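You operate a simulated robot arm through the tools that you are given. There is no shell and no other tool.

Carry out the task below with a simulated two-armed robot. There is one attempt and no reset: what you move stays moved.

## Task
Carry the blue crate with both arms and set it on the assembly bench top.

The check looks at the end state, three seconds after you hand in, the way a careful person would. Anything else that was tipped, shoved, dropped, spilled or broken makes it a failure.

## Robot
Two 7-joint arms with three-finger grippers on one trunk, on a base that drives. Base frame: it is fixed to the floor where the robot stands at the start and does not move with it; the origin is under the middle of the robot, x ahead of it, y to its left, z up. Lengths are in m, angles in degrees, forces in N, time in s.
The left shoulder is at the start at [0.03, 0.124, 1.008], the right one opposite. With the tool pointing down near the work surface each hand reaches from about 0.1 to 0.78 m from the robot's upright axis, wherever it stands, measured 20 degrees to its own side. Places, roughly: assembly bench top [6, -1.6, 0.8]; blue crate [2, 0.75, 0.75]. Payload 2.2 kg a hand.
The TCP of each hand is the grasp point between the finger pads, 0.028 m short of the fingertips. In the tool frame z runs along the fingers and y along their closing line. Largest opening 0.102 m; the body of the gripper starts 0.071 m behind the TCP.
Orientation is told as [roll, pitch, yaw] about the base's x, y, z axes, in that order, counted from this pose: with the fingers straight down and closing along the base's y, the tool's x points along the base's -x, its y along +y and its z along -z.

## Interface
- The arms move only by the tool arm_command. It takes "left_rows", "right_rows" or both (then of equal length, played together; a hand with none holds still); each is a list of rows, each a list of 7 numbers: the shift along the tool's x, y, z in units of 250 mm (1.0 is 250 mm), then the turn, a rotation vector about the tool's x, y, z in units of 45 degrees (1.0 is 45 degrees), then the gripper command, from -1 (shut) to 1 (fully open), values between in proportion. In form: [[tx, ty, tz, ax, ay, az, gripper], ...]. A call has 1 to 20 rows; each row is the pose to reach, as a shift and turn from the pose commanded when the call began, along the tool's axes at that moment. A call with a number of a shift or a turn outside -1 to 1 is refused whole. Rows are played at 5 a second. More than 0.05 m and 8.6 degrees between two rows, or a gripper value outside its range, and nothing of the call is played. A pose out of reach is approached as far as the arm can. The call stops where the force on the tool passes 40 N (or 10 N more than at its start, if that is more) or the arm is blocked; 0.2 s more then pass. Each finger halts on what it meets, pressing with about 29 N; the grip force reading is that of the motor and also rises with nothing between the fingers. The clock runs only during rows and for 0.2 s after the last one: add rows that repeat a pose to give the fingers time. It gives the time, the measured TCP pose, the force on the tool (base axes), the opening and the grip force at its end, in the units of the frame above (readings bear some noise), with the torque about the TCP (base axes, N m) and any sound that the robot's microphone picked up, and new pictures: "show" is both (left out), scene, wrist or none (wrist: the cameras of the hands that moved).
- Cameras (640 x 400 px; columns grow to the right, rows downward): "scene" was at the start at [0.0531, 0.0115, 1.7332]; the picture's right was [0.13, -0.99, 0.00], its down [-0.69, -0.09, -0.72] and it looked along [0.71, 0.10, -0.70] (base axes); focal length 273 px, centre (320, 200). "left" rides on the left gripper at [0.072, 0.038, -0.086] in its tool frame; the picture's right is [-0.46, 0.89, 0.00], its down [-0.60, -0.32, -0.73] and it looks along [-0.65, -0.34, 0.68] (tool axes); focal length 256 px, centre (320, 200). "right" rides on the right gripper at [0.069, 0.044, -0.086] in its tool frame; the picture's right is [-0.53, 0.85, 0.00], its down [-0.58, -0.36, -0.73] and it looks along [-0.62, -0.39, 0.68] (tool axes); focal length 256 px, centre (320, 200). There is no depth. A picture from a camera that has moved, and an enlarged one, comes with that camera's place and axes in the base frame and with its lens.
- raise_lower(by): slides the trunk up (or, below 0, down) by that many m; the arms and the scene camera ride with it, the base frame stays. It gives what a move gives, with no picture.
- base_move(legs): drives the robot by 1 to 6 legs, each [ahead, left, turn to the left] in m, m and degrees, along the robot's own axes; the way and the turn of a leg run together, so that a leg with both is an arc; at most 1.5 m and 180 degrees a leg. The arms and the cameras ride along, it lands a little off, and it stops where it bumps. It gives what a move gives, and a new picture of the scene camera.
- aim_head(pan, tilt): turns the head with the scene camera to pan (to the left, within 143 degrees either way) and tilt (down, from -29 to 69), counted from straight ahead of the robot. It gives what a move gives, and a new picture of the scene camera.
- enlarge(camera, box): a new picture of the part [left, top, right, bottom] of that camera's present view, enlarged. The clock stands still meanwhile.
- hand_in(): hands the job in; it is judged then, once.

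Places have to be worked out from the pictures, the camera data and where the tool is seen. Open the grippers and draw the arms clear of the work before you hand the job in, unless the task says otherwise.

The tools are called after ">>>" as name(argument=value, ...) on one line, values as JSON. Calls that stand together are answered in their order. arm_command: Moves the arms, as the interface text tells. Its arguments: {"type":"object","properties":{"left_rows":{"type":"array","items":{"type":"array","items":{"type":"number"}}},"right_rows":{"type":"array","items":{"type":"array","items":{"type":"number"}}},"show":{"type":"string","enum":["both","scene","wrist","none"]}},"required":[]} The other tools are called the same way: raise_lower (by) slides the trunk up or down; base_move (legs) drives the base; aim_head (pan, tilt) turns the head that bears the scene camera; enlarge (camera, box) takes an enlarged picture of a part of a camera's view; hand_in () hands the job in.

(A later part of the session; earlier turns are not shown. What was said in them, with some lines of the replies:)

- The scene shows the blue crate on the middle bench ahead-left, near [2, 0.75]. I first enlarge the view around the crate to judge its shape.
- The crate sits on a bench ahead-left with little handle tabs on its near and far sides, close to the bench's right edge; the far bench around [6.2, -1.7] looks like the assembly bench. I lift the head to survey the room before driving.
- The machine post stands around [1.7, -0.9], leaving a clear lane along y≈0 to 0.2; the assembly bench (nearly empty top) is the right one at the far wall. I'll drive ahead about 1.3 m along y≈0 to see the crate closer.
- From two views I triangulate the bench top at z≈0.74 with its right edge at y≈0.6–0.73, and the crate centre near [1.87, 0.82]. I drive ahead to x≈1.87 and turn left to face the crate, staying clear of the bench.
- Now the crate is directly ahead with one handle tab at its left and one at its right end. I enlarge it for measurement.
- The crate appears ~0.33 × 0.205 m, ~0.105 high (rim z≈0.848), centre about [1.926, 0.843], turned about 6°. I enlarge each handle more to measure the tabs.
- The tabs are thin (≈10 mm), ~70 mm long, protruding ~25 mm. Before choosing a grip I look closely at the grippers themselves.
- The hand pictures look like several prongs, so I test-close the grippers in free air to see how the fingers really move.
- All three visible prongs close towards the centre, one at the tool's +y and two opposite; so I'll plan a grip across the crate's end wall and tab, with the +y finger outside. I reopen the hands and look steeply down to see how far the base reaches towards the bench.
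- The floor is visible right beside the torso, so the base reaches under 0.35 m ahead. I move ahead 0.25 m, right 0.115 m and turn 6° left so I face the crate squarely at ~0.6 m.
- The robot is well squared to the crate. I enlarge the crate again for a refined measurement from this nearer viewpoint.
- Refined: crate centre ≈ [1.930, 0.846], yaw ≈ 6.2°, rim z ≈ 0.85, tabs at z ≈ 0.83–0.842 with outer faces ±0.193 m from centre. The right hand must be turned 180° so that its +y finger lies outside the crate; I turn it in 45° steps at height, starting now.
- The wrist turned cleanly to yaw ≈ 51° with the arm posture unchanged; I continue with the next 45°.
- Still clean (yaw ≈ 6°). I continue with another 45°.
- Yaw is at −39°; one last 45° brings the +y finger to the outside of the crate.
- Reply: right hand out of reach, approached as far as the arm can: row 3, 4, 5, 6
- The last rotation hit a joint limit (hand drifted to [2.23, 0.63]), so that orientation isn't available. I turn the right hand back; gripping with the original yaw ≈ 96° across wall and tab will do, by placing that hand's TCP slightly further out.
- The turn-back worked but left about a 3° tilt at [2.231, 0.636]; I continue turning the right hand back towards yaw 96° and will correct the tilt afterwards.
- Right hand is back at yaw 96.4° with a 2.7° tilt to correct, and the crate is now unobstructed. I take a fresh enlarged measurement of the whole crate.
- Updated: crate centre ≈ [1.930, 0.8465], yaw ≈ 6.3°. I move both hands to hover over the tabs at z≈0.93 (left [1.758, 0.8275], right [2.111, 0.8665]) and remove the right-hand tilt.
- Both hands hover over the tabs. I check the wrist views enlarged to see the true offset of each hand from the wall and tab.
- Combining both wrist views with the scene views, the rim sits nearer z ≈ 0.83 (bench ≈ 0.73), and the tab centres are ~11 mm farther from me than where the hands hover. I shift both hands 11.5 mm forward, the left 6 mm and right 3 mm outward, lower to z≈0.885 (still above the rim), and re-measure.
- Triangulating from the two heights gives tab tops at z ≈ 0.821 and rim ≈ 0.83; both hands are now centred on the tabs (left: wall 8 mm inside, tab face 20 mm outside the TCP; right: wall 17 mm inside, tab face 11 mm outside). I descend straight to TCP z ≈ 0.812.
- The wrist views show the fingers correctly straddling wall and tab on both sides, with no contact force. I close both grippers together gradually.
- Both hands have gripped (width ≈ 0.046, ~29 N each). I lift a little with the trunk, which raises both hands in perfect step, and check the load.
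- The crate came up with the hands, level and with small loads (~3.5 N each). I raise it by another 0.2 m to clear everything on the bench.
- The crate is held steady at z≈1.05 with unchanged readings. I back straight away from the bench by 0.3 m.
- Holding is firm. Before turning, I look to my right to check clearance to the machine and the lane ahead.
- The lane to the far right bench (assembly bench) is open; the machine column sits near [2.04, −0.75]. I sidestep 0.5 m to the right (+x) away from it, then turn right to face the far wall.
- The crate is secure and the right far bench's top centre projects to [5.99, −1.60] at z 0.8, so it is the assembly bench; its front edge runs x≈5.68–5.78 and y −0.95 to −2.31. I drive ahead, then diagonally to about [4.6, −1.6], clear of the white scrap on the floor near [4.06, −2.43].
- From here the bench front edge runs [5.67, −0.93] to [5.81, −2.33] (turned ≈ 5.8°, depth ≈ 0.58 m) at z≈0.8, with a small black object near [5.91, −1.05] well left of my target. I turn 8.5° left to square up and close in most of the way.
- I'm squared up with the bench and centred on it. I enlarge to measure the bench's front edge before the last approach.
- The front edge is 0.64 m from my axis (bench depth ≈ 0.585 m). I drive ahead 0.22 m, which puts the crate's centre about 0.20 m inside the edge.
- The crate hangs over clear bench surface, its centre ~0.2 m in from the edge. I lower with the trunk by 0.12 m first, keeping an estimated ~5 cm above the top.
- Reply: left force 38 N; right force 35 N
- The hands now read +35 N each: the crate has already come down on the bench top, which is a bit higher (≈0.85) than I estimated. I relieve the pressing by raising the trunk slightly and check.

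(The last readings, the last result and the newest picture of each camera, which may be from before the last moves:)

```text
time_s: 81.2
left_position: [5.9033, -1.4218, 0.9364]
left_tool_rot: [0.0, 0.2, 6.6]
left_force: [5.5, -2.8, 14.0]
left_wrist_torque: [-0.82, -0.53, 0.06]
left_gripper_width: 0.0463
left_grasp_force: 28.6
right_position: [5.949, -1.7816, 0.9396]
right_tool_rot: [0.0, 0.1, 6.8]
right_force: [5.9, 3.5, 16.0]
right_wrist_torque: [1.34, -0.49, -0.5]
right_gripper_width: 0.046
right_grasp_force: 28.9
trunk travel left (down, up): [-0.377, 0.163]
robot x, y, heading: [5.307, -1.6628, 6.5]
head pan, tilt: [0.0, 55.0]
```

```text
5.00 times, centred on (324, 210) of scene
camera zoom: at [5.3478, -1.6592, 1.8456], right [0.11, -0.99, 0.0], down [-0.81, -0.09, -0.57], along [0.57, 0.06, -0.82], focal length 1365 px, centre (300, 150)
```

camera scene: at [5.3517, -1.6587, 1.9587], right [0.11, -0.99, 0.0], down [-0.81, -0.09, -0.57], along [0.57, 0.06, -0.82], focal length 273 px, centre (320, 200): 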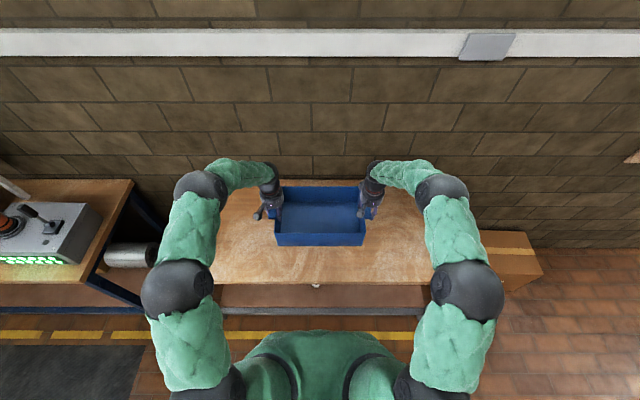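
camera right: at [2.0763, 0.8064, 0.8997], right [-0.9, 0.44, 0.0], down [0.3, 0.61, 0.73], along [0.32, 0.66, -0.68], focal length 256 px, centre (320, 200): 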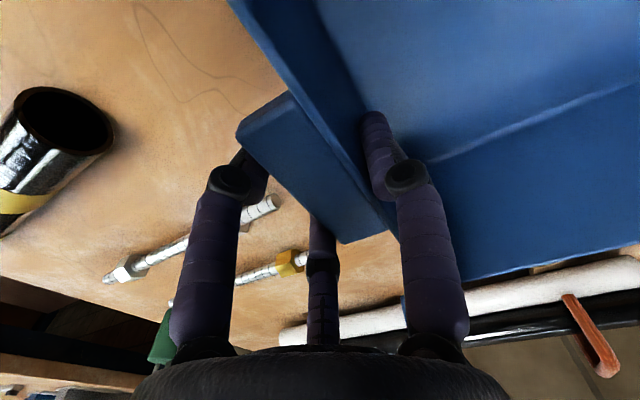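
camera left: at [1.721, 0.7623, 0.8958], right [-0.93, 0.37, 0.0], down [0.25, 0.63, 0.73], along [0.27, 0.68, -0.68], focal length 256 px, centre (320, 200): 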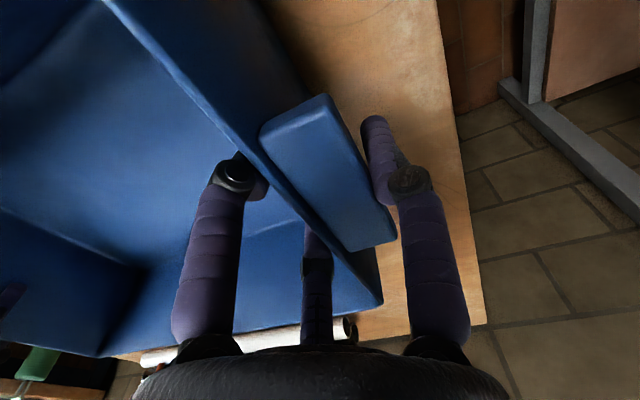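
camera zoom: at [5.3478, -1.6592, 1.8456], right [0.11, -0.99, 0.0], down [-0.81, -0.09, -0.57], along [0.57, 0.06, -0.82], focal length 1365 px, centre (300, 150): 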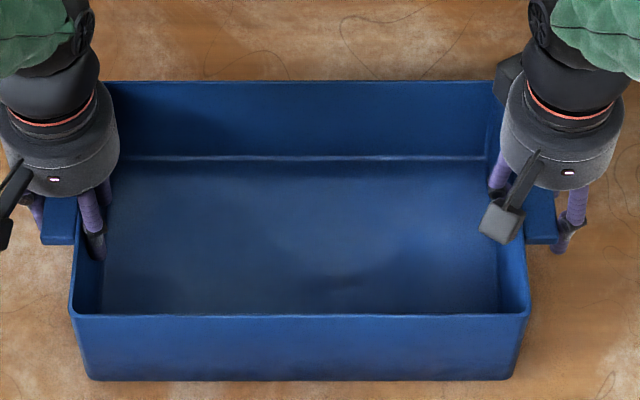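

Pressing is down to ~15 N per hand. I raise another 4 mm to unload almost fully before letting go.

>>> raise_lower(by=0.004)

```text
time_s: 81.7
left_position: [5.9022, -1.4205, 0.9376]
left_tool_rot: [0.0, 0.6, 6.3]
left_force: [-0.3, 1.3, -3.6]
left_wrist_torque: [-0.83, 0.01, 0.14]
left_gripper_width: 0.0457
left_grasp_force: 29.0
right_position: [5.947, -1.7823, 0.9408]
right_tool_rot: [0.2, 0.5, 6.8]
right_force: [0.8, -2.1, -2.8]
right_wrist_torque: [1.07, -0.03, -0.42]
right_gripper_width: 0.0462
right_grasp_force: 29.1
trunk travel left (down, up): [-0.381, 0.159]
robot x, y, heading: [5.3065, -1.6629, 6.7]
head pan, tilt: [0.0, 55.0]
```

The load is back to the hanging weight, so the crate is within 1–2 mm of the surface. I lower 3 mm to get a light contact, then I'll open the grippers.

>>> raise_lower(by=-0.003)

```text
time_s: 82.2
left_position: [5.9051, -1.4203, 0.9384]
left_tool_rot: [0.0, 0.1, 6.5]
left_force: [-1.6, 2.8, -3.8]
left_wrist_torque: [-1.02, 0.08, -0.03]
left_gripper_width: 0.0453
left_grasp_force: 29.1
right_position: [5.9515, -1.7819, 0.9396]
right_tool_rot: [0.0, 0.2, 6.7]
right_force: [1.0, -3.0, -2.4]
right_wrist_torque: [1.12, -0.09, -0.27]
right_gripper_width: 0.0458
right_grasp_force: 29.1
trunk travel left (down, up): [-0.378, 0.162]
robot x, y, heading: [5.3074, -1.6667, 6.3]
head pan, tilt: [0.0, 55.0]
```

Still hanging weight only; I lower another 4 mm.

>>> raise_lower(by=-0.004)

```text
time_s: 82.7
left_position: [5.9052, -1.4209, 0.9365]
left_tool_rot: [0.0, -0.2, 6.6]
left_force: [-2.7, -1.7, 13.9]
left_wrist_torque: [-1.03, 0.41, -0.01]
left_gripper_width: 0.0456
left_grasp_force: 29.3
right_position: [5.9502, -1.7815, 0.9397]
right_tool_rot: [0.1, -0.3, 6.7]
right_force: [0.4, 0.3, 11.8]
right_wrist_torque: [1.02, 0.7, -0.05]
right_gripper_width: 0.0459
right_grasp_force: 28.9
trunk travel left (down, up): [-0.374, 0.166]
robot x, y, heading: [5.3098, -1.6641, 6.6]
head pan, tilt: [0.0, 55.0]
```

Firm light contact (≈13 N up on each hand): the crate rests on the bench. I open both grippers together.

>>> arm_command(left_rows=[[0, 0, 0, 0, 0, 0, 0.0], [0, 0, 0, 0, 0, 0, 0.2], [0, 0, 0, 0, 0, 0, 0.4], [0, 0, 0, 0, 0, 0, 0.6], [0, 0, 0, 0, 0, 0, 0.8], [0, 0, 0, 0, 0, 0, 1], [0, 0, 0, 0, 0, 0, 1], [0, 0, 0, 0, 0, 0, 1]], right_rows=[[0, 0, 0, 0, 0, 0, 0.0], [0, 0, 0, 0, 0, 0, 0.2], [0, 0, 0, 0, 0, 0, 0.4], [0, 0, 0, 0, 0, 0, 0.6], [0, 0, 0, 0, 0, 0, 0.8], [0, 0, 0, 0, 0, 0, 1], [0, 0, 0, 0, 0, 0, 1], [0, 0, 0, 0, 0, 0, 1]], show="both")

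```text
time_s: 84.5
left_position: [5.9053, -1.4206, 0.9345]
left_tool_rot: [0.0, 0.1, 6.5]
left_force: [0.3, -0.5, 0.1]
left_wrist_torque: [-0.01, -0.02, 0.01]
left_gripper_width: 0.102
left_grasp_force: 0.0
right_position: [5.9508, -1.7813, 0.937]
right_tool_rot: [0.1, 0.0, 6.8]
right_force: [-0.2, 0.2, 0.5]
right_wrist_torque: [0.03, 0.0, 0.0]
right_gripper_width: 0.1022
right_grasp_force: 0.1
trunk travel left (down, up): [-0.374, 0.166]
robot x, y, heading: [5.3058, -1.6651, 6.6]
head pan, tilt: [0.0, 55.0]
camera scene: at [5.3505, -1.6589, 1.8427], right [0.11, -0.99, 0.0], down [-0.81, -0.09, -0.57], along [0.57, 0.06, -0.82], focal length 273 px, centre (320, 200)
camera right: at [5.8765, -1.7469, 1.0231], right [0.43, 0.9, 0.0], down [0.61, -0.3, 0.73], along [0.66, -0.31, -0.68], focal length 256 px, centre (320, 200)
camera left: at [5.8299, -1.3914, 1.0193], right [0.36, 0.93, 0.0], down [0.64, -0.25, 0.73], along [0.68, -0.26, -0.68], focal length 256 px, centre (320, 200)
```

scene: 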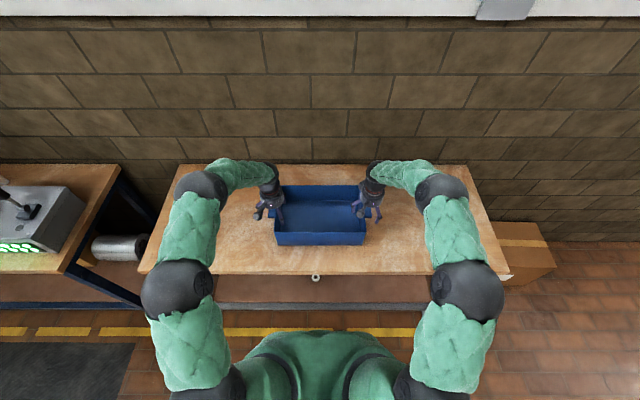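
right: 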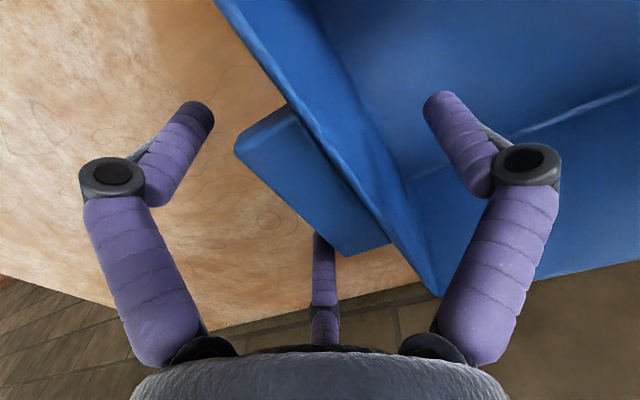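
left: 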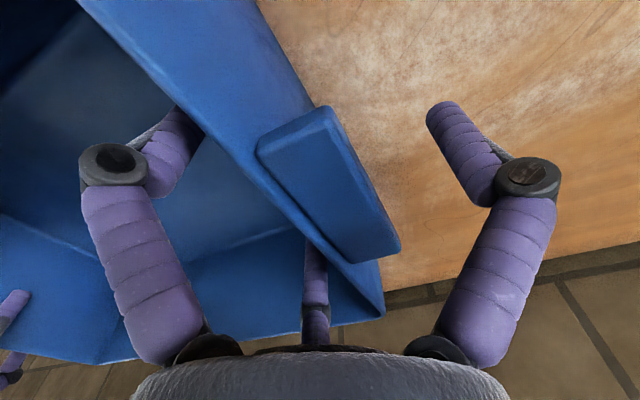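

Released with zero forces; fingers are clear of wall and tab. I lift both hands straight up with the arms (force-guarded) by 0.12 m.

>>> arm_command(left_rows=[[0, 0, -0.06, 0, 0, 0, 1], [0, 0, -0.12, 0, 0, 0, 1], [0, 0, -0.2, 0, 0, 0, 1], [0, 0, -0.28, 0, 0, 0, 1], [0, 0, -0.38, 0, 0, 0, 1], [0, 0, -0.48, 0, 0, 0, 1], [0, 0, -0.48, 0, 0, 0, 1]], right_rows=[[0, 0, -0.06, 0, 0, 0, 1], [0, 0, -0.12, 0, 0, 0, 1], [0, 0, -0.2, 0, 0, 0, 1], [0, 0, -0.28, 0, 0, 0, 1], [0, 0, -0.38, 0, 0, 0, 1], [0, 0, -0.48, 0, 0, 0, 1], [0, 0, -0.48, 0, 0, 0, 1]], show="both")

```text
time_s: 86.1
left_position: [5.9065, -1.4223, 1.0545]
left_tool_rot: [0.0, 0.2, 6.5]
left_force: [-0.2, 0.7, -0.2]
left_wrist_torque: [0.01, -0.03, 0.02]
left_gripper_width: 0.1021
left_grasp_force: 0.0
right_position: [5.9506, -1.7829, 1.0556]
right_tool_rot: [0.1, 0.0, 6.8]
right_force: [0.5, -0.6, -1.1]
right_wrist_torque: [0.0, -0.01, 0.01]
right_gripper_width: 0.1018
right_grasp_force: 0.1
trunk travel left (down, up): [-0.374, 0.166]
robot x, y, heading: [5.3082, -1.663, 6.4]
head pan, tilt: [0.0, 55.0]
camera scene: at [5.3516, -1.6589, 1.8426], right [0.11, -0.99, 0.0], down [-0.81, -0.09, -0.57], along [0.57, 0.06, -0.82], focal length 273 px, centre (320, 200)
camera right: at [5.8769, -1.7472, 1.1421], right [0.43, 0.9, 0.0], down [0.62, -0.3, 0.73], along [0.66, -0.31, -0.68], focal length 256 px, centre (320, 200)
camera left: at [5.8304, -1.3925, 1.139], right [0.36, 0.93, 0.0], down [0.64, -0.25, 0.73], along [0.68, -0.27, -0.68], focal length 256 px, centre (320, 200)
```

scene: 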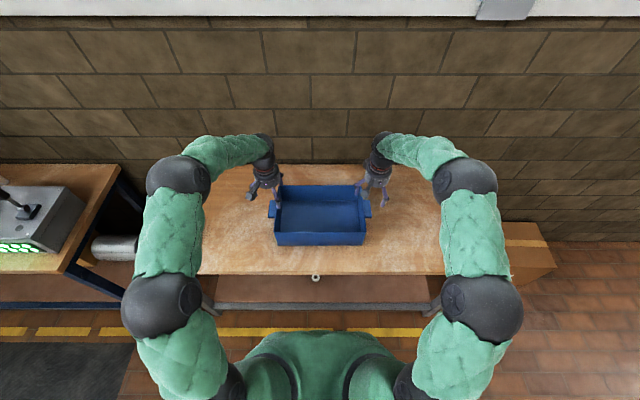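
right: 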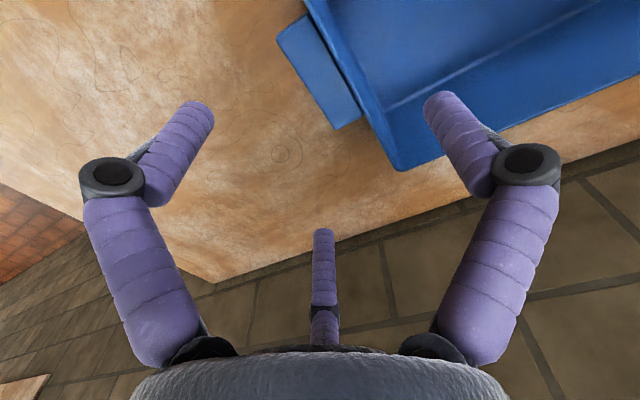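
left: 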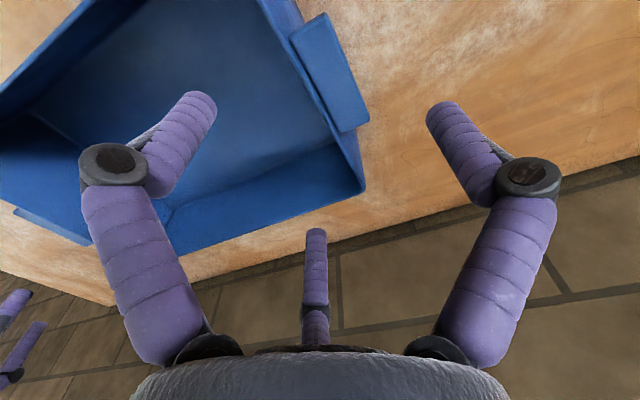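

The crate stays put on the bench. I raise the trunk 0.1 m more for clearance and back the robot away to view the result.

>>> raise_lower(by=0.1)

>>> base_move(legs=[[-0.6, 0, 0]])

>>> aim_head(pan=0, tilt=35)

>>> enlarge(camera="scene", box=[200, 120, 440, 270])

```text
time_s: 87.5
left_position: [5.9052, -1.421, 1.1531]
left_tool_rot: [0.1, 0.1, 6.4]
left_force: [-0.2, 0.3, -0.3]
left_wrist_torque: [0.04, -0.03, -0.02]
left_gripper_width: 0.1022
left_grasp_force: 0.1
right_position: [5.9505, -1.781, 1.1555]
right_tool_rot: [0.1, 0.0, 6.7]
right_force: [0.3, 1.0, 0.1]
right_wrist_torque: [0.02, 0.04, 0.04]
right_gripper_width: 0.1018
right_grasp_force: 0.0
trunk travel left (down, up): [-0.474, 0.066]
robot x, y, heading: [5.3052, -1.6613, 6.6]
head pan, tilt: [0.0, 55.0]
```

```text
time_s: 90.9
left_position: [5.3054, -1.4915, 1.1528]
left_tool_rot: [-0.1, 0.2, 6.1]
left_force: [-0.3, 0.1, 0.1]
left_wrist_torque: [-0.03, 0.0, -0.01]
left_gripper_width: 0.1022
left_grasp_force: 0.0
right_position: [5.347, -1.8526, 1.1569]
right_tool_rot: [0.0, 0.0, 6.4]
right_force: [-0.1, 0.1, -0.1]
right_wrist_torque: [0.0, -0.02, 0.01]
right_gripper_width: 0.1019
right_grasp_force: 0.0
trunk travel left (down, up): [-0.474, 0.066]
robot x, y, heading: [4.7088, -1.7346, 6.2]
head pan, tilt: [0.0, 55.0]
camera scene: at [4.749, -1.7253, 1.9427], right [0.11, -0.99, 0.0], down [-0.81, -0.09, -0.57], along [0.57, 0.06, -0.82], focal length 273 px, centre (320, 200)
```

scene: 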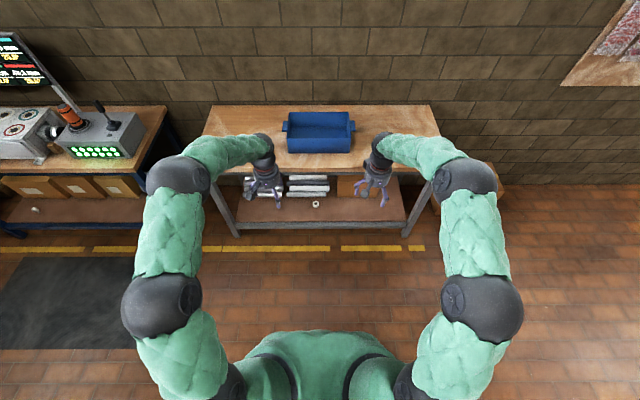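

```text
time_s: 91.7
left_position: [5.3065, -1.4911, 1.1548]
left_tool_rot: [0.0, 0.1, 6.1]
left_force: [0.7, -0.3, 0.1]
left_wrist_torque: [-0.04, 0.04, 0.02]
left_gripper_width: 0.1019
left_grasp_force: 0.0
right_position: [5.3478, -1.8522, 1.1557]
right_tool_rot: [0.1, 0.0, 6.3]
right_force: [0.8, 0.3, 0.0]
right_wrist_torque: [-0.01, 0.05, 0.0]
right_gripper_width: 0.1019
right_grasp_force: 0.1
trunk travel left (down, up): [-0.474, 0.066]
robot x, y, heading: [4.7044, -1.73, 5.8]
head pan, tilt: [0.0, 35.0]
camera scene: at [4.7656, -1.7236, 1.9708], right [0.11, -0.99, 0.0], down [-0.57, -0.06, -0.82], along [0.81, 0.09, -0.57], focal length 273 px, centre (320, 200)
```

scene: 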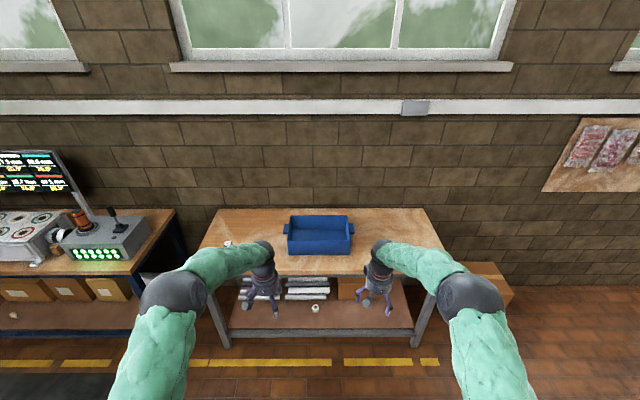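

```text
2.67 times, centred on (320, 195) of scene
camera zoom: at [4.7656, -1.7236, 1.9708], right [0.11, -0.99, 0.0], down [-0.57, -0.06, -0.82], along [0.81, 0.09, -0.57], focal length 728 px, centre (320, 213)
```

zoom: 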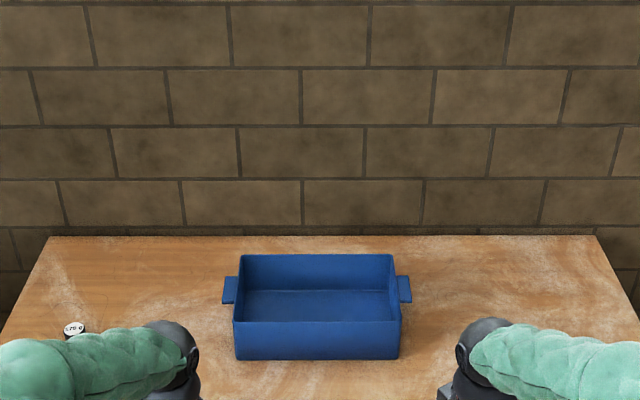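

The crate stands upright and flat on the assembly bench, well inside the edges; the small black object on the left is still at its earlier place, and both open hands are clear with zero load. I hand the job in.

>>> hand_in()

```text
The job is handed in.
```

The blue crate is standing upright on the assembly bench top, near the middle. Its centre is about 0.2 m in from the front edge. I have handed the job in; no verdict has come back.

- **Grip:** Both arms held the crate across its end walls and handle tabs, and the grip stayed steady the whole way.
- **Set-down:** The bench top was about 5 cm higher than I had estimated. The crate therefore touched down while I was lowering it with the trunk, pressing at about 35 N on each hand. I eased that off to a light contact before letting go, and the crate did not shift.
- **Surroundings:** Apart from that touchdown, I saw no bumps or unexpected forces. The small black object on the assembly bench is still where it was, and nothing I could see elsewhere had moved.
- **Robot now:** Both grippers are open and raised, and the robot is backed about 0.6 m away from the bench.
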